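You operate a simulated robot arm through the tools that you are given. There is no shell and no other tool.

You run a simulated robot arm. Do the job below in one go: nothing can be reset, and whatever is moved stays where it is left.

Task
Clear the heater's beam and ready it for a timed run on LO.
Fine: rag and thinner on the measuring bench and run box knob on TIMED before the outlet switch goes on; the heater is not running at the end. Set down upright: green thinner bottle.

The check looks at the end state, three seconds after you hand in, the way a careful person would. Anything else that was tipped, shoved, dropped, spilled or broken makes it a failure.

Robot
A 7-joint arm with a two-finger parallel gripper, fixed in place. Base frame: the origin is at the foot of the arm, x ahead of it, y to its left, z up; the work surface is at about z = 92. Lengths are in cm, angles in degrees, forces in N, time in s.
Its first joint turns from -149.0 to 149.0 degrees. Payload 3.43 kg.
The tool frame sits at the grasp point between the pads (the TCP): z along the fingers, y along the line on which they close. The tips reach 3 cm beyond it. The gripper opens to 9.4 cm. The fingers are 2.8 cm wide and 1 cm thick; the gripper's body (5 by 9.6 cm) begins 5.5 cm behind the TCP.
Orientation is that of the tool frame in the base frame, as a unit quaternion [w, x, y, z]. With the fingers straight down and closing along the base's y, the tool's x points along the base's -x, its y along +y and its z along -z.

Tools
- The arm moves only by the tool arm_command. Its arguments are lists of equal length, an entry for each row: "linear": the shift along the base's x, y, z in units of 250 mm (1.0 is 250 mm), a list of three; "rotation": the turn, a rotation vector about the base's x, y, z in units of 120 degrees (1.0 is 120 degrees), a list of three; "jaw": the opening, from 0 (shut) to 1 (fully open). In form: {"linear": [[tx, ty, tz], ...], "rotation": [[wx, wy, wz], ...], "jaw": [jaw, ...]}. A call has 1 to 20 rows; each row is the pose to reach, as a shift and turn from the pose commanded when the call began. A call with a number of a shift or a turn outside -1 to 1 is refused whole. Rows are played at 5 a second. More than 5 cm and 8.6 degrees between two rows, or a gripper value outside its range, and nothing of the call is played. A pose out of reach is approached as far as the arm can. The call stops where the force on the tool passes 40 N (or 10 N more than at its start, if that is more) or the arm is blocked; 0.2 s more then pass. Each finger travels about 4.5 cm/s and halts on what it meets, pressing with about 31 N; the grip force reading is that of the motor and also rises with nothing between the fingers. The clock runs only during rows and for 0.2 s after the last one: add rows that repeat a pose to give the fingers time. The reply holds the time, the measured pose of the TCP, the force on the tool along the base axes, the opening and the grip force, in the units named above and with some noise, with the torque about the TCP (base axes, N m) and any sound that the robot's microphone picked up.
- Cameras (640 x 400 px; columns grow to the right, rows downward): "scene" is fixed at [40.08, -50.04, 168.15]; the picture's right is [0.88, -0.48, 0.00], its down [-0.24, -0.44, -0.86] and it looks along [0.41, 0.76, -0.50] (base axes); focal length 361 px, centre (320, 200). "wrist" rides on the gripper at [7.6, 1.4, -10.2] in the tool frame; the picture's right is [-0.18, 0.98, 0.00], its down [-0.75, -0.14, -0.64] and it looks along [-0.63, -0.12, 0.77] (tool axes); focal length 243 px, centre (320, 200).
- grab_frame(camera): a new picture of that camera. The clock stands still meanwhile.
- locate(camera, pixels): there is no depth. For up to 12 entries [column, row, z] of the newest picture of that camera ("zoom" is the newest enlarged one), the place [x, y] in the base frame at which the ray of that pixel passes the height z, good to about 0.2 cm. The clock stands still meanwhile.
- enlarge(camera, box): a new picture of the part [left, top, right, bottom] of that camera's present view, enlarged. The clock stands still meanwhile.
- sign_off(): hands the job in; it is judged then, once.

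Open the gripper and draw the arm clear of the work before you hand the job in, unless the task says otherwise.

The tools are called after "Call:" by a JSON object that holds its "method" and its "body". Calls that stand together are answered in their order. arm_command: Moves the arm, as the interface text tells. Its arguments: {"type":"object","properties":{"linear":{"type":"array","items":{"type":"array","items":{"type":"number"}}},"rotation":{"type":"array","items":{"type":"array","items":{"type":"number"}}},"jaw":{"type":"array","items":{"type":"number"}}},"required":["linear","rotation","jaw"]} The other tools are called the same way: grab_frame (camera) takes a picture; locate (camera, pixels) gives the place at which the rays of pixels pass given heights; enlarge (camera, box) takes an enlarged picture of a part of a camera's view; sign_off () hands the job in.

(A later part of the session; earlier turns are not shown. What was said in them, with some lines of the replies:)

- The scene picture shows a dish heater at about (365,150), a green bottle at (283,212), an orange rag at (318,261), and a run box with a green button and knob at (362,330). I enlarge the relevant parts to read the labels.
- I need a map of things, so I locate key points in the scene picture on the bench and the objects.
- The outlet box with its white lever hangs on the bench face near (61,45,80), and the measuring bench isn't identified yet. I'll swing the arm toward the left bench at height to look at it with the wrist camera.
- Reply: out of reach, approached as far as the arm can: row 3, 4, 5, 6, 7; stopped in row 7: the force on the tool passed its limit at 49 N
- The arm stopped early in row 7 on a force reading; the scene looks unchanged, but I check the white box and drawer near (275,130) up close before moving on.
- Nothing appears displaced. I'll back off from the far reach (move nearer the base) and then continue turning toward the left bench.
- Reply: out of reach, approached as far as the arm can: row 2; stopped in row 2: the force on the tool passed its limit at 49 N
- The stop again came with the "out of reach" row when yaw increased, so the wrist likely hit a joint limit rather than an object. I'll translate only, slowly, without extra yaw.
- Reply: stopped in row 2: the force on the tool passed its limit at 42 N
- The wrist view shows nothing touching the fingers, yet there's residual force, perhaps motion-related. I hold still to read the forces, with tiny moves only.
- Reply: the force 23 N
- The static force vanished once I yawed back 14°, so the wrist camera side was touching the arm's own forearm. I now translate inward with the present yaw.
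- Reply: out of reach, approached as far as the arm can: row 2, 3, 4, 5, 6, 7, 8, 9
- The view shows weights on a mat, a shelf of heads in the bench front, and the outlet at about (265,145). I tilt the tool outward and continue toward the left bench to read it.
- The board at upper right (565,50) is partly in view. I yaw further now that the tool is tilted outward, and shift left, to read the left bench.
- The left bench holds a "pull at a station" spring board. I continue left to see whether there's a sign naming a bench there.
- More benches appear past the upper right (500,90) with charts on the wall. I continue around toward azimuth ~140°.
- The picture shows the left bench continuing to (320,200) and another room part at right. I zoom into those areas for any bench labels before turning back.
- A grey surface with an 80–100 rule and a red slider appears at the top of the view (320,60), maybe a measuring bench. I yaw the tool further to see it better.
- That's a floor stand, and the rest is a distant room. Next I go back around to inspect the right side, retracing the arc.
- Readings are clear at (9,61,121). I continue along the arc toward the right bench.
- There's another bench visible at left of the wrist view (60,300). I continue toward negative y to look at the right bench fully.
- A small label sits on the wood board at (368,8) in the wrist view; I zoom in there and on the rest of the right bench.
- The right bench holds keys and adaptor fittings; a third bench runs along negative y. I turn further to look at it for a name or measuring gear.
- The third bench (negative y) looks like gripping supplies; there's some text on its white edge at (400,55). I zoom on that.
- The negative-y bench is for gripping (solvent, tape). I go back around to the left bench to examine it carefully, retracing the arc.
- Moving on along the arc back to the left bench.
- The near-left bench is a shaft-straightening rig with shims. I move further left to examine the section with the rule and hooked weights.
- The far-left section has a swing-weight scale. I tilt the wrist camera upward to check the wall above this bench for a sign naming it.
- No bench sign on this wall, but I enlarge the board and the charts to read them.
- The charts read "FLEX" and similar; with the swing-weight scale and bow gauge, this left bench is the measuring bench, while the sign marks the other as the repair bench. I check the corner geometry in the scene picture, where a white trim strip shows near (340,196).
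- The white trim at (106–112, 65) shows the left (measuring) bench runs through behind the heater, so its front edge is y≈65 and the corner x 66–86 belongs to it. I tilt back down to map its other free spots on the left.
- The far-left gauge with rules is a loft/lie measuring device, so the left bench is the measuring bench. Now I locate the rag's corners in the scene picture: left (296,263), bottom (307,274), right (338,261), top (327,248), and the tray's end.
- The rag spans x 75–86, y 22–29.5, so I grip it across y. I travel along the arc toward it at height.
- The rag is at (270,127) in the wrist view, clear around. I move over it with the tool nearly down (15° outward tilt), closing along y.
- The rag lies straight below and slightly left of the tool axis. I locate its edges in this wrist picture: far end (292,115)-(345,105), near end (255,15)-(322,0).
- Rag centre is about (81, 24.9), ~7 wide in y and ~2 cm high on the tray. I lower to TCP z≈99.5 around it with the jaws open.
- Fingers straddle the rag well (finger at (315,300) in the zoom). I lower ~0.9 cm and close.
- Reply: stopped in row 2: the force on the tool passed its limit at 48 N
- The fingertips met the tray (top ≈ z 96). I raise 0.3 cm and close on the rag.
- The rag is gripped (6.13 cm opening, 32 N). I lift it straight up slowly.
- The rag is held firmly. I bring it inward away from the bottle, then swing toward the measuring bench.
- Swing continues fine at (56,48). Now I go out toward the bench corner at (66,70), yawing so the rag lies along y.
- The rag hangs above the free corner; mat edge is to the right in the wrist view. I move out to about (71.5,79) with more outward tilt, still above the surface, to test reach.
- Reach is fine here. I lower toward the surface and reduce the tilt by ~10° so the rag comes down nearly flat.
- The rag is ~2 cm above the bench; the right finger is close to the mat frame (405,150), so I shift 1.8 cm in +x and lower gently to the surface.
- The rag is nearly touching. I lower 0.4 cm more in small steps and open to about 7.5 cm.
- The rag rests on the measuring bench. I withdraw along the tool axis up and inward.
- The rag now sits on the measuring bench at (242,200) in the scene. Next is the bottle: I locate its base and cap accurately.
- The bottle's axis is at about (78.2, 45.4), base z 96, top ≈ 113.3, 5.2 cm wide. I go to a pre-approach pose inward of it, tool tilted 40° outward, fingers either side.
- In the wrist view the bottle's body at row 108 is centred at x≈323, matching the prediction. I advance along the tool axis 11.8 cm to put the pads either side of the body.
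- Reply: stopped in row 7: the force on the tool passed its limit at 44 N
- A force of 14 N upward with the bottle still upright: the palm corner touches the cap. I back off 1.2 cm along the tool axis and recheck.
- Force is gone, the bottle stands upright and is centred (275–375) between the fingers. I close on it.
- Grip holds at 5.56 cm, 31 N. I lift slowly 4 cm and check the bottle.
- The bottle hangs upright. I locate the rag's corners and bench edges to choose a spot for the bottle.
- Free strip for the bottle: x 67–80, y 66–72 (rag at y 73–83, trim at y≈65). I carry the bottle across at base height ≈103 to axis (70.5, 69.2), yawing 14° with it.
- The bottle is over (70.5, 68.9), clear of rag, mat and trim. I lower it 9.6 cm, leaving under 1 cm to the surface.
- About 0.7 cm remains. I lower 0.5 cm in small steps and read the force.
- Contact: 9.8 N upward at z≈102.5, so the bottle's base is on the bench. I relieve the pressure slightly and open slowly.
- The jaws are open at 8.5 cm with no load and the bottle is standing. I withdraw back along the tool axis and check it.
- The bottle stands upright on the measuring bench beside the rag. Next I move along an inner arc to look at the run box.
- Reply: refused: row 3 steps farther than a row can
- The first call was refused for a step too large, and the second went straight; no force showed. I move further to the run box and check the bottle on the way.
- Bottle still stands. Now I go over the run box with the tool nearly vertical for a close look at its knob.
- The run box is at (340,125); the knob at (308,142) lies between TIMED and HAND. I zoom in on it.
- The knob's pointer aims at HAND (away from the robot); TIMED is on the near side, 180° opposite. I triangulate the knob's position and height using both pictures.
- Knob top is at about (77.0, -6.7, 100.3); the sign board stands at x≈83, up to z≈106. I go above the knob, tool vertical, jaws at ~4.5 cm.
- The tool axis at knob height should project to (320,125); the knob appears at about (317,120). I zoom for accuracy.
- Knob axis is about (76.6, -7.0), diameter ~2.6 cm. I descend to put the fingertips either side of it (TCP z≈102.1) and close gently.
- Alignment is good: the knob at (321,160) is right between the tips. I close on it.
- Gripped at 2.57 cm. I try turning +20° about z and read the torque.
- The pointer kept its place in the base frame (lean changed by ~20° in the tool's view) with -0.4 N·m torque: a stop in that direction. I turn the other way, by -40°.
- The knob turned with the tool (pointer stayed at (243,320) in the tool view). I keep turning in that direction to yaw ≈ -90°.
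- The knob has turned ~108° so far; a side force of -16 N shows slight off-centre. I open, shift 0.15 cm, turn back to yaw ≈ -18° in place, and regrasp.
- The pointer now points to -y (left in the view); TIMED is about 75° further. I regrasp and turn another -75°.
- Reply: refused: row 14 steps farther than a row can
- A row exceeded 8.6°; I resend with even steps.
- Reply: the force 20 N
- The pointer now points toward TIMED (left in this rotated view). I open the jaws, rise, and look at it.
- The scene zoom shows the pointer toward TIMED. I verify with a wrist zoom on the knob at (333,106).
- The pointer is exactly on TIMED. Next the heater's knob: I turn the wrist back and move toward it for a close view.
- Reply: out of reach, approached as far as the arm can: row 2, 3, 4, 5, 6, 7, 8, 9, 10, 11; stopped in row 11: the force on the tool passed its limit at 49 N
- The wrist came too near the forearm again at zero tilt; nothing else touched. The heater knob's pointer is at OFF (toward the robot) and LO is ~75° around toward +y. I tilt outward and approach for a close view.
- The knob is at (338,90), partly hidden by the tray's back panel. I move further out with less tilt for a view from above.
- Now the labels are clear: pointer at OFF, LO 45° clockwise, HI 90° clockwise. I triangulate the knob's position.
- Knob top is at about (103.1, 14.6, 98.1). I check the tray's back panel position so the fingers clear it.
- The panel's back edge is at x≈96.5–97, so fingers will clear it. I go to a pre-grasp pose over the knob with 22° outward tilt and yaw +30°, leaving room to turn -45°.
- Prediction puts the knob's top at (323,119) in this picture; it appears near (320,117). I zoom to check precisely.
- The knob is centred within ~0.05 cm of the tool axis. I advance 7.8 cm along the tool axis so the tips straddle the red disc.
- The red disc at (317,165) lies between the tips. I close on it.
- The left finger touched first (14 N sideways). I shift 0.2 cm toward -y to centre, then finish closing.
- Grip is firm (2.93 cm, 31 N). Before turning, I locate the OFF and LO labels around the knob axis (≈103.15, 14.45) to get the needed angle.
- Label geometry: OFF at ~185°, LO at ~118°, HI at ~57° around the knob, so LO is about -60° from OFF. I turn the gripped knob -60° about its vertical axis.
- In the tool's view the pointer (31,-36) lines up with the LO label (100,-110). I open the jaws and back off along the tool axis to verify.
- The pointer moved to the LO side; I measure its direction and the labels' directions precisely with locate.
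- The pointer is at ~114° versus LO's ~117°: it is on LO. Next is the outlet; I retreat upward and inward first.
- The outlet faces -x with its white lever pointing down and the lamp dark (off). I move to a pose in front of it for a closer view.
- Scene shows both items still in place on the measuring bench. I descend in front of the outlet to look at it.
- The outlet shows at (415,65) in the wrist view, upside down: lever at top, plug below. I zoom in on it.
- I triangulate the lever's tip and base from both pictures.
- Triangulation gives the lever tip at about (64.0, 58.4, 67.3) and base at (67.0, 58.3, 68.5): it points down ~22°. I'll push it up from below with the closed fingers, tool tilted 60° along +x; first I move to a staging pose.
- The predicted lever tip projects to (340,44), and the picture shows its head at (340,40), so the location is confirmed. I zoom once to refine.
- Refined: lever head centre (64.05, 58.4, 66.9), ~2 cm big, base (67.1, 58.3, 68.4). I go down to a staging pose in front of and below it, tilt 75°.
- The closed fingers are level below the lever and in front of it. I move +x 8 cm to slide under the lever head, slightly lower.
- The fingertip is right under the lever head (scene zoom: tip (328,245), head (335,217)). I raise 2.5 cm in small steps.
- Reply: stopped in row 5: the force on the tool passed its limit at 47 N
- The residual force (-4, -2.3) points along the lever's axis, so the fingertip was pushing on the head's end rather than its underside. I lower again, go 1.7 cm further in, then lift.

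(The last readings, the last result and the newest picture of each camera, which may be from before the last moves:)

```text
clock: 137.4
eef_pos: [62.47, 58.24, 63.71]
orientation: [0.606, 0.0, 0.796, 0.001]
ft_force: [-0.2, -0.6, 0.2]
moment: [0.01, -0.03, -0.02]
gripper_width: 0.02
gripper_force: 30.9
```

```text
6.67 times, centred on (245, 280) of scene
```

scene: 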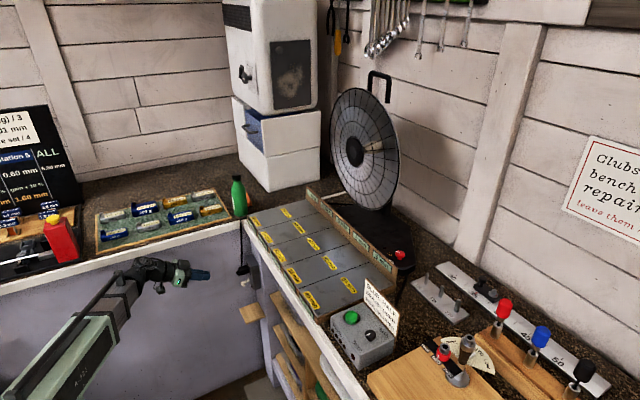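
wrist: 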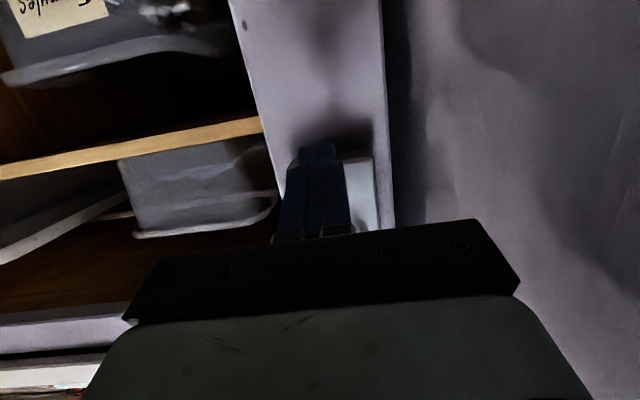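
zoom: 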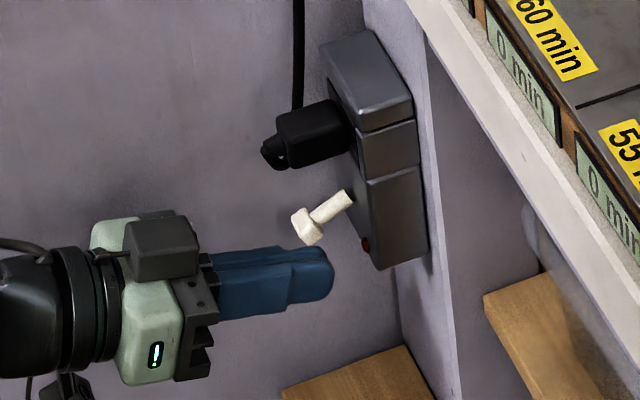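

Now the finger reaches past the head underneath it. I raise in 0.4 cm steps.

Call:
{"method": "arm_command", "body": {"linear": [[0, 0, 0.016], [0, 0, 0.032], [0, 0, 0.048], [0, 0, 0.064], [0, 0, 0.08], [0, 0, 0.096], [0, 0, 0.112], [0, 0, 0.112]], "rotation": [[0, 0, 0], [0, 0, 0], [0, 0, 0], [0, 0, 0], [0, 0, 0], [0, 0, 0], [0, 0, 0], [0, 0, 0]], "jaw": [0, 0, 0, 0, 0, 0, 0, 0]}}

Call:
{"method": "enlarge", "body": {"camera": "scene", "box": [220, 250, 270, 310]}}

```text
clock: 139.2
eef_pos: [62.65, 58.27, 66.59]
orientation: [0.606, 0.0, 0.796, 0.001]
ft_force: [-0.9, 0.3, 0.3]
moment: [-0.03, 0.0, -0.02]
gripper_width: 0.0
gripper_force: 31.4
```

```text
6.67 times, centred on (245, 280) of scene
```

zoom: 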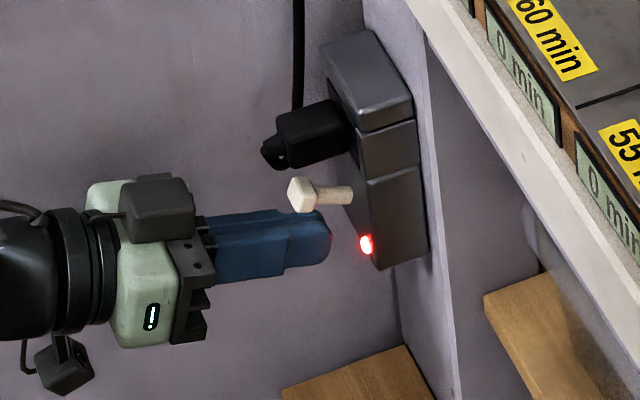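

The lever flipped up and the outlet's lamp is lit. I lower slightly, back straight out in -x, and check the heater.

Call:
{"method": "arm_command", "body": {"linear": [[0, 0, -0.04], [0, 0, -0.08], [-0.12, 0, -0.08], [-0.28, 0, -0.08], [-0.44, -0.02, -0.06], [-0.6, -0.06, 0], [-0.66, -0.12, 0.12], [-0.66, -0.2, 0.28]], "rotation": [[0, 0, 0], [0, 0, 0], [0, 0, 0], [0, 0, 0], [0, 0, 0], [0, 0, 0], [0, 0.04, 0], [0, 0.08, 0]], "jaw": [0, 0, 0, 0, 0, 0, 0, 0]}}

Call:
{"method": "grab_frame", "body": {"camera": "scene"}}

Call:
{"method": "enlarge", "body": {"camera": "scene", "box": [320, 60, 430, 280]}}

Call:
{"method": "enlarge", "body": {"camera": "scene", "box": [310, 280, 430, 375]}}

Call:
{"method": "enlarge", "body": {"camera": "scene", "box": [200, 160, 290, 310]}}

```text
clock: 141.0
eef_pos: [45.81, 53.2, 73.29]
orientation: [0.535, 0.0, 0.845, 0.001]
ft_force: [0.1, 0.3, 0.2]
moment: [-0.02, -0.02, -0.02]
gripper_width: 0.0
gripper_force: 31.2
```

```text
taken
```

scene: 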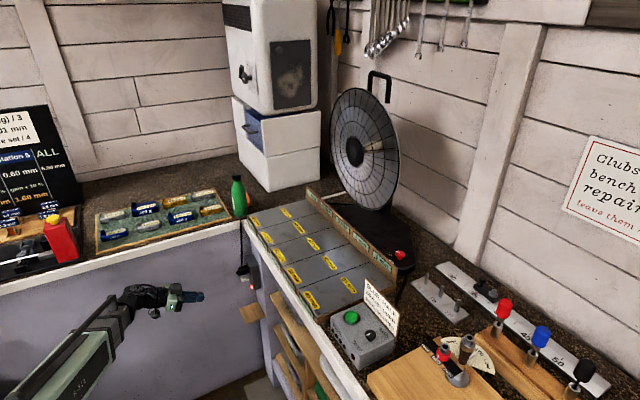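

```text
1.82 times, centred on (375, 170) of scene
```

zoom: 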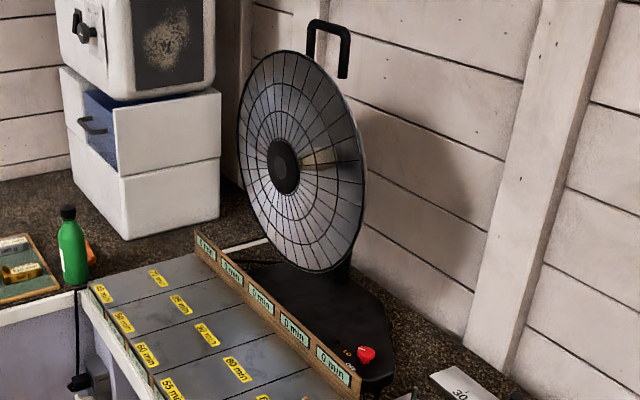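

```text
4.21 times, centred on (370, 328) of scene
```

zoom: 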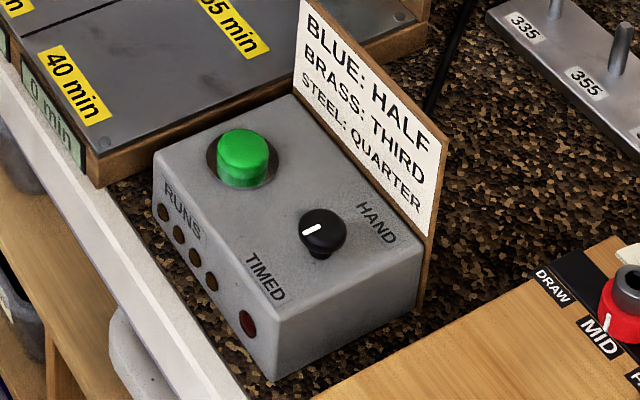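

```text
2.67 times, centred on (245, 235) of scene
```

zoom: 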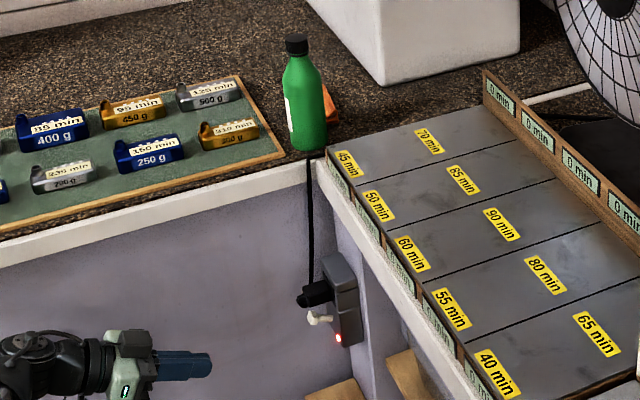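

Outlet lamp lit, heater lamp and run-box lamp dark, knobs at LO and TIMED, bottle upright with the rag beside it. I raise the arm clear of the benches and open the gripper.

Call:
{"method": "arm_command", "body": {"linear": [[0, -0.08, 0.1], [0, -0.16, 0.26], [0, -0.26, 0.42], [0, -0.36, 0.58], [0, -0.46, 0.74], [0, -0.56, 0.9], [0, -0.62, 1]], "rotation": [[0, 0.03, 0], [0, 0.06, 0], [0, 0.09, 0], [0, 0.12, 0], [0, 0.15, 0], [0, 0.18, 0], [0, 0.2, 0]], "jaw": [0, 0, 0.2, 0.4, 0.6, 0.8, 1]}}

Call:
{"method": "arm_command", "body": {"linear": [[0, -0.06, 0.12], [0.02, -0.12, 0.24], [0.04, -0.2, 0.36], [0.06, -0.28, 0.48], [0.06, -0.28, 0.6], [0.06, -0.28, 0.6]], "rotation": [[0, 0, 0], [0, 0, 0], [0, 0, 0], [0, 0, 0], [0, 0, 0], [0, 0, 0]], "jaw": [1, 1, 1, 1, 1, 1]}}

Call:
{"method": "grab_frame", "body": {"camera": "scene"}}

Call:
{"method": "grab_frame", "body": {"camera": "wrist"}}

```text
clock: 142.6
eef_pos: [46.96, 39.07, 99.35]
orientation: [0.347, 0.0, 0.938, 0.0]
ft_force: [0.6, 0.4, -0.1]
moment: [0.01, 0.0, 0.01]
gripper_width: 9.4
gripper_force: 0.0
out of reach, approached as far as the arm can: row 5, 6, 7
```

```text
clock: 144.0
eef_pos: [48.7, 32.15, 113.84]
orientation: [0.349, -0.001, 0.937, 0.002]
ft_force: [-0.1, 0.2, 0.8]
moment: [0.0, 0.0, 0.02]
gripper_width: 9.39
gripper_force: 0.1
```

```text
taken
```

scene: 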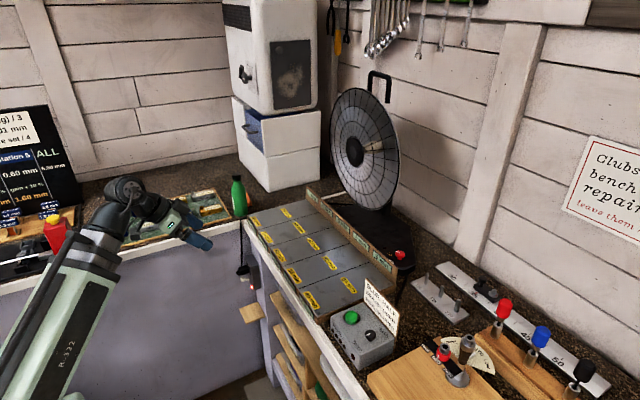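

```text
taken
```

wrist: 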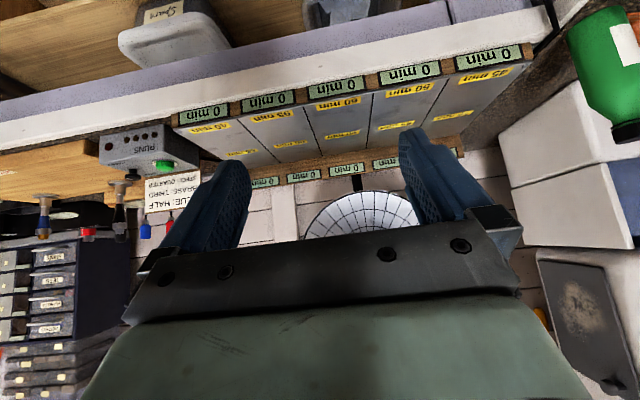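

The arm is clear with the gripper open. I take a last careful look at the bottle, rag, outlet and heater.

Call:
{"method": "enlarge", "body": {"camera": "scene", "box": [215, 165, 275, 225]}}

Call:
{"method": "enlarge", "body": {"camera": "scene", "box": [370, 220, 430, 275]}}

Call:
{"method": "enlarge", "body": {"camera": "scene", "box": [220, 240, 280, 310]}}

Call:
{"method": "locate", "body": {"camera": "scene", "pixels": [[240.5, 213, 92], [238, 180, 109], [247, 208, 92], [250, 216, 92]]}}

```text
6.67 times, centred on (245, 195) of scene
```

zoom: 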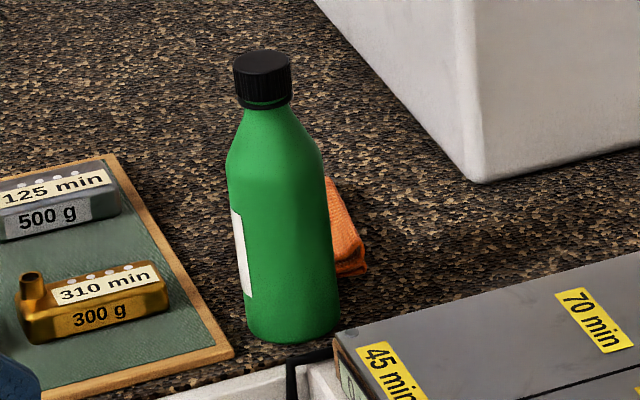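

```text
7.27 times, centred on (400, 248) of scene
```

zoom: 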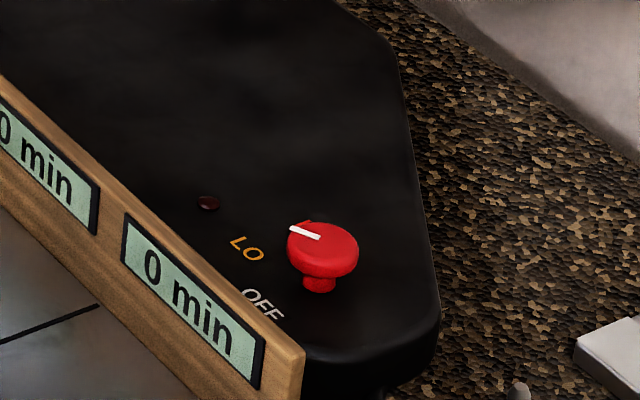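

```text
5.71 times, centred on (250, 275) of scene
```

zoom: 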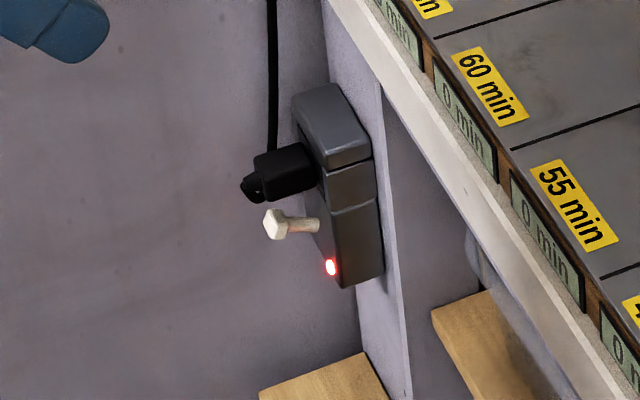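

```text
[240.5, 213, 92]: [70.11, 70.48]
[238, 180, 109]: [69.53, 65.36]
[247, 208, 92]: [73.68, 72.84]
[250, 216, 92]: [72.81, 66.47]
```

The bottle stands vertical at about (70.2, 70.2) on the measuring bench with the rag behind it. The outlet lamp is lit, the heater knob is on LO with its lamp dark, and the run box is on TIMED. Gripper is open and the arm is clear, so I hand in.

Call:
{"method": "sign_off", "body": {}}

```text
The job is handed in.
```

The heater is set up for a timed run on LO and is not running. I handed the job in with the gripper open and the arm clear of the benches.

- **Rag and thinner:** both are off the drying trays. They sit on the measuring bench, in the free corner between the weights mat and the white drawer box. The green bottle is upright.
- **Run box:** the knob is turned from HAND to TIMED. I did not press the green button.
- **Heater:** the knob is turned from OFF to LO, and its lamp is dark.
- **Outlet:** I switched it on last, after everything above, and its lamp is lit.

- **Which bench:** no bench is labelled as the measuring bench. I took it to be the left one, because it holds the swing-weight scale, the loft gauge and the bow board. The wall sign marks the other bench for repairs.
- **Closeness to the beam:** the bottle stands about 5 cm past the end of the trays. I judged that to be outside the heater's beam, but I could not measure the beam itself.
- **Contacts on the way:** the palm pressed briefly on the bottle's cap before I gripped it, and the first push on the outlet lever hit the head's end before the second one flipped it. The wrist also touched the arm's own forearm a few times while turning. The pictures afterwards showed nothing tipped or moved by any of this.
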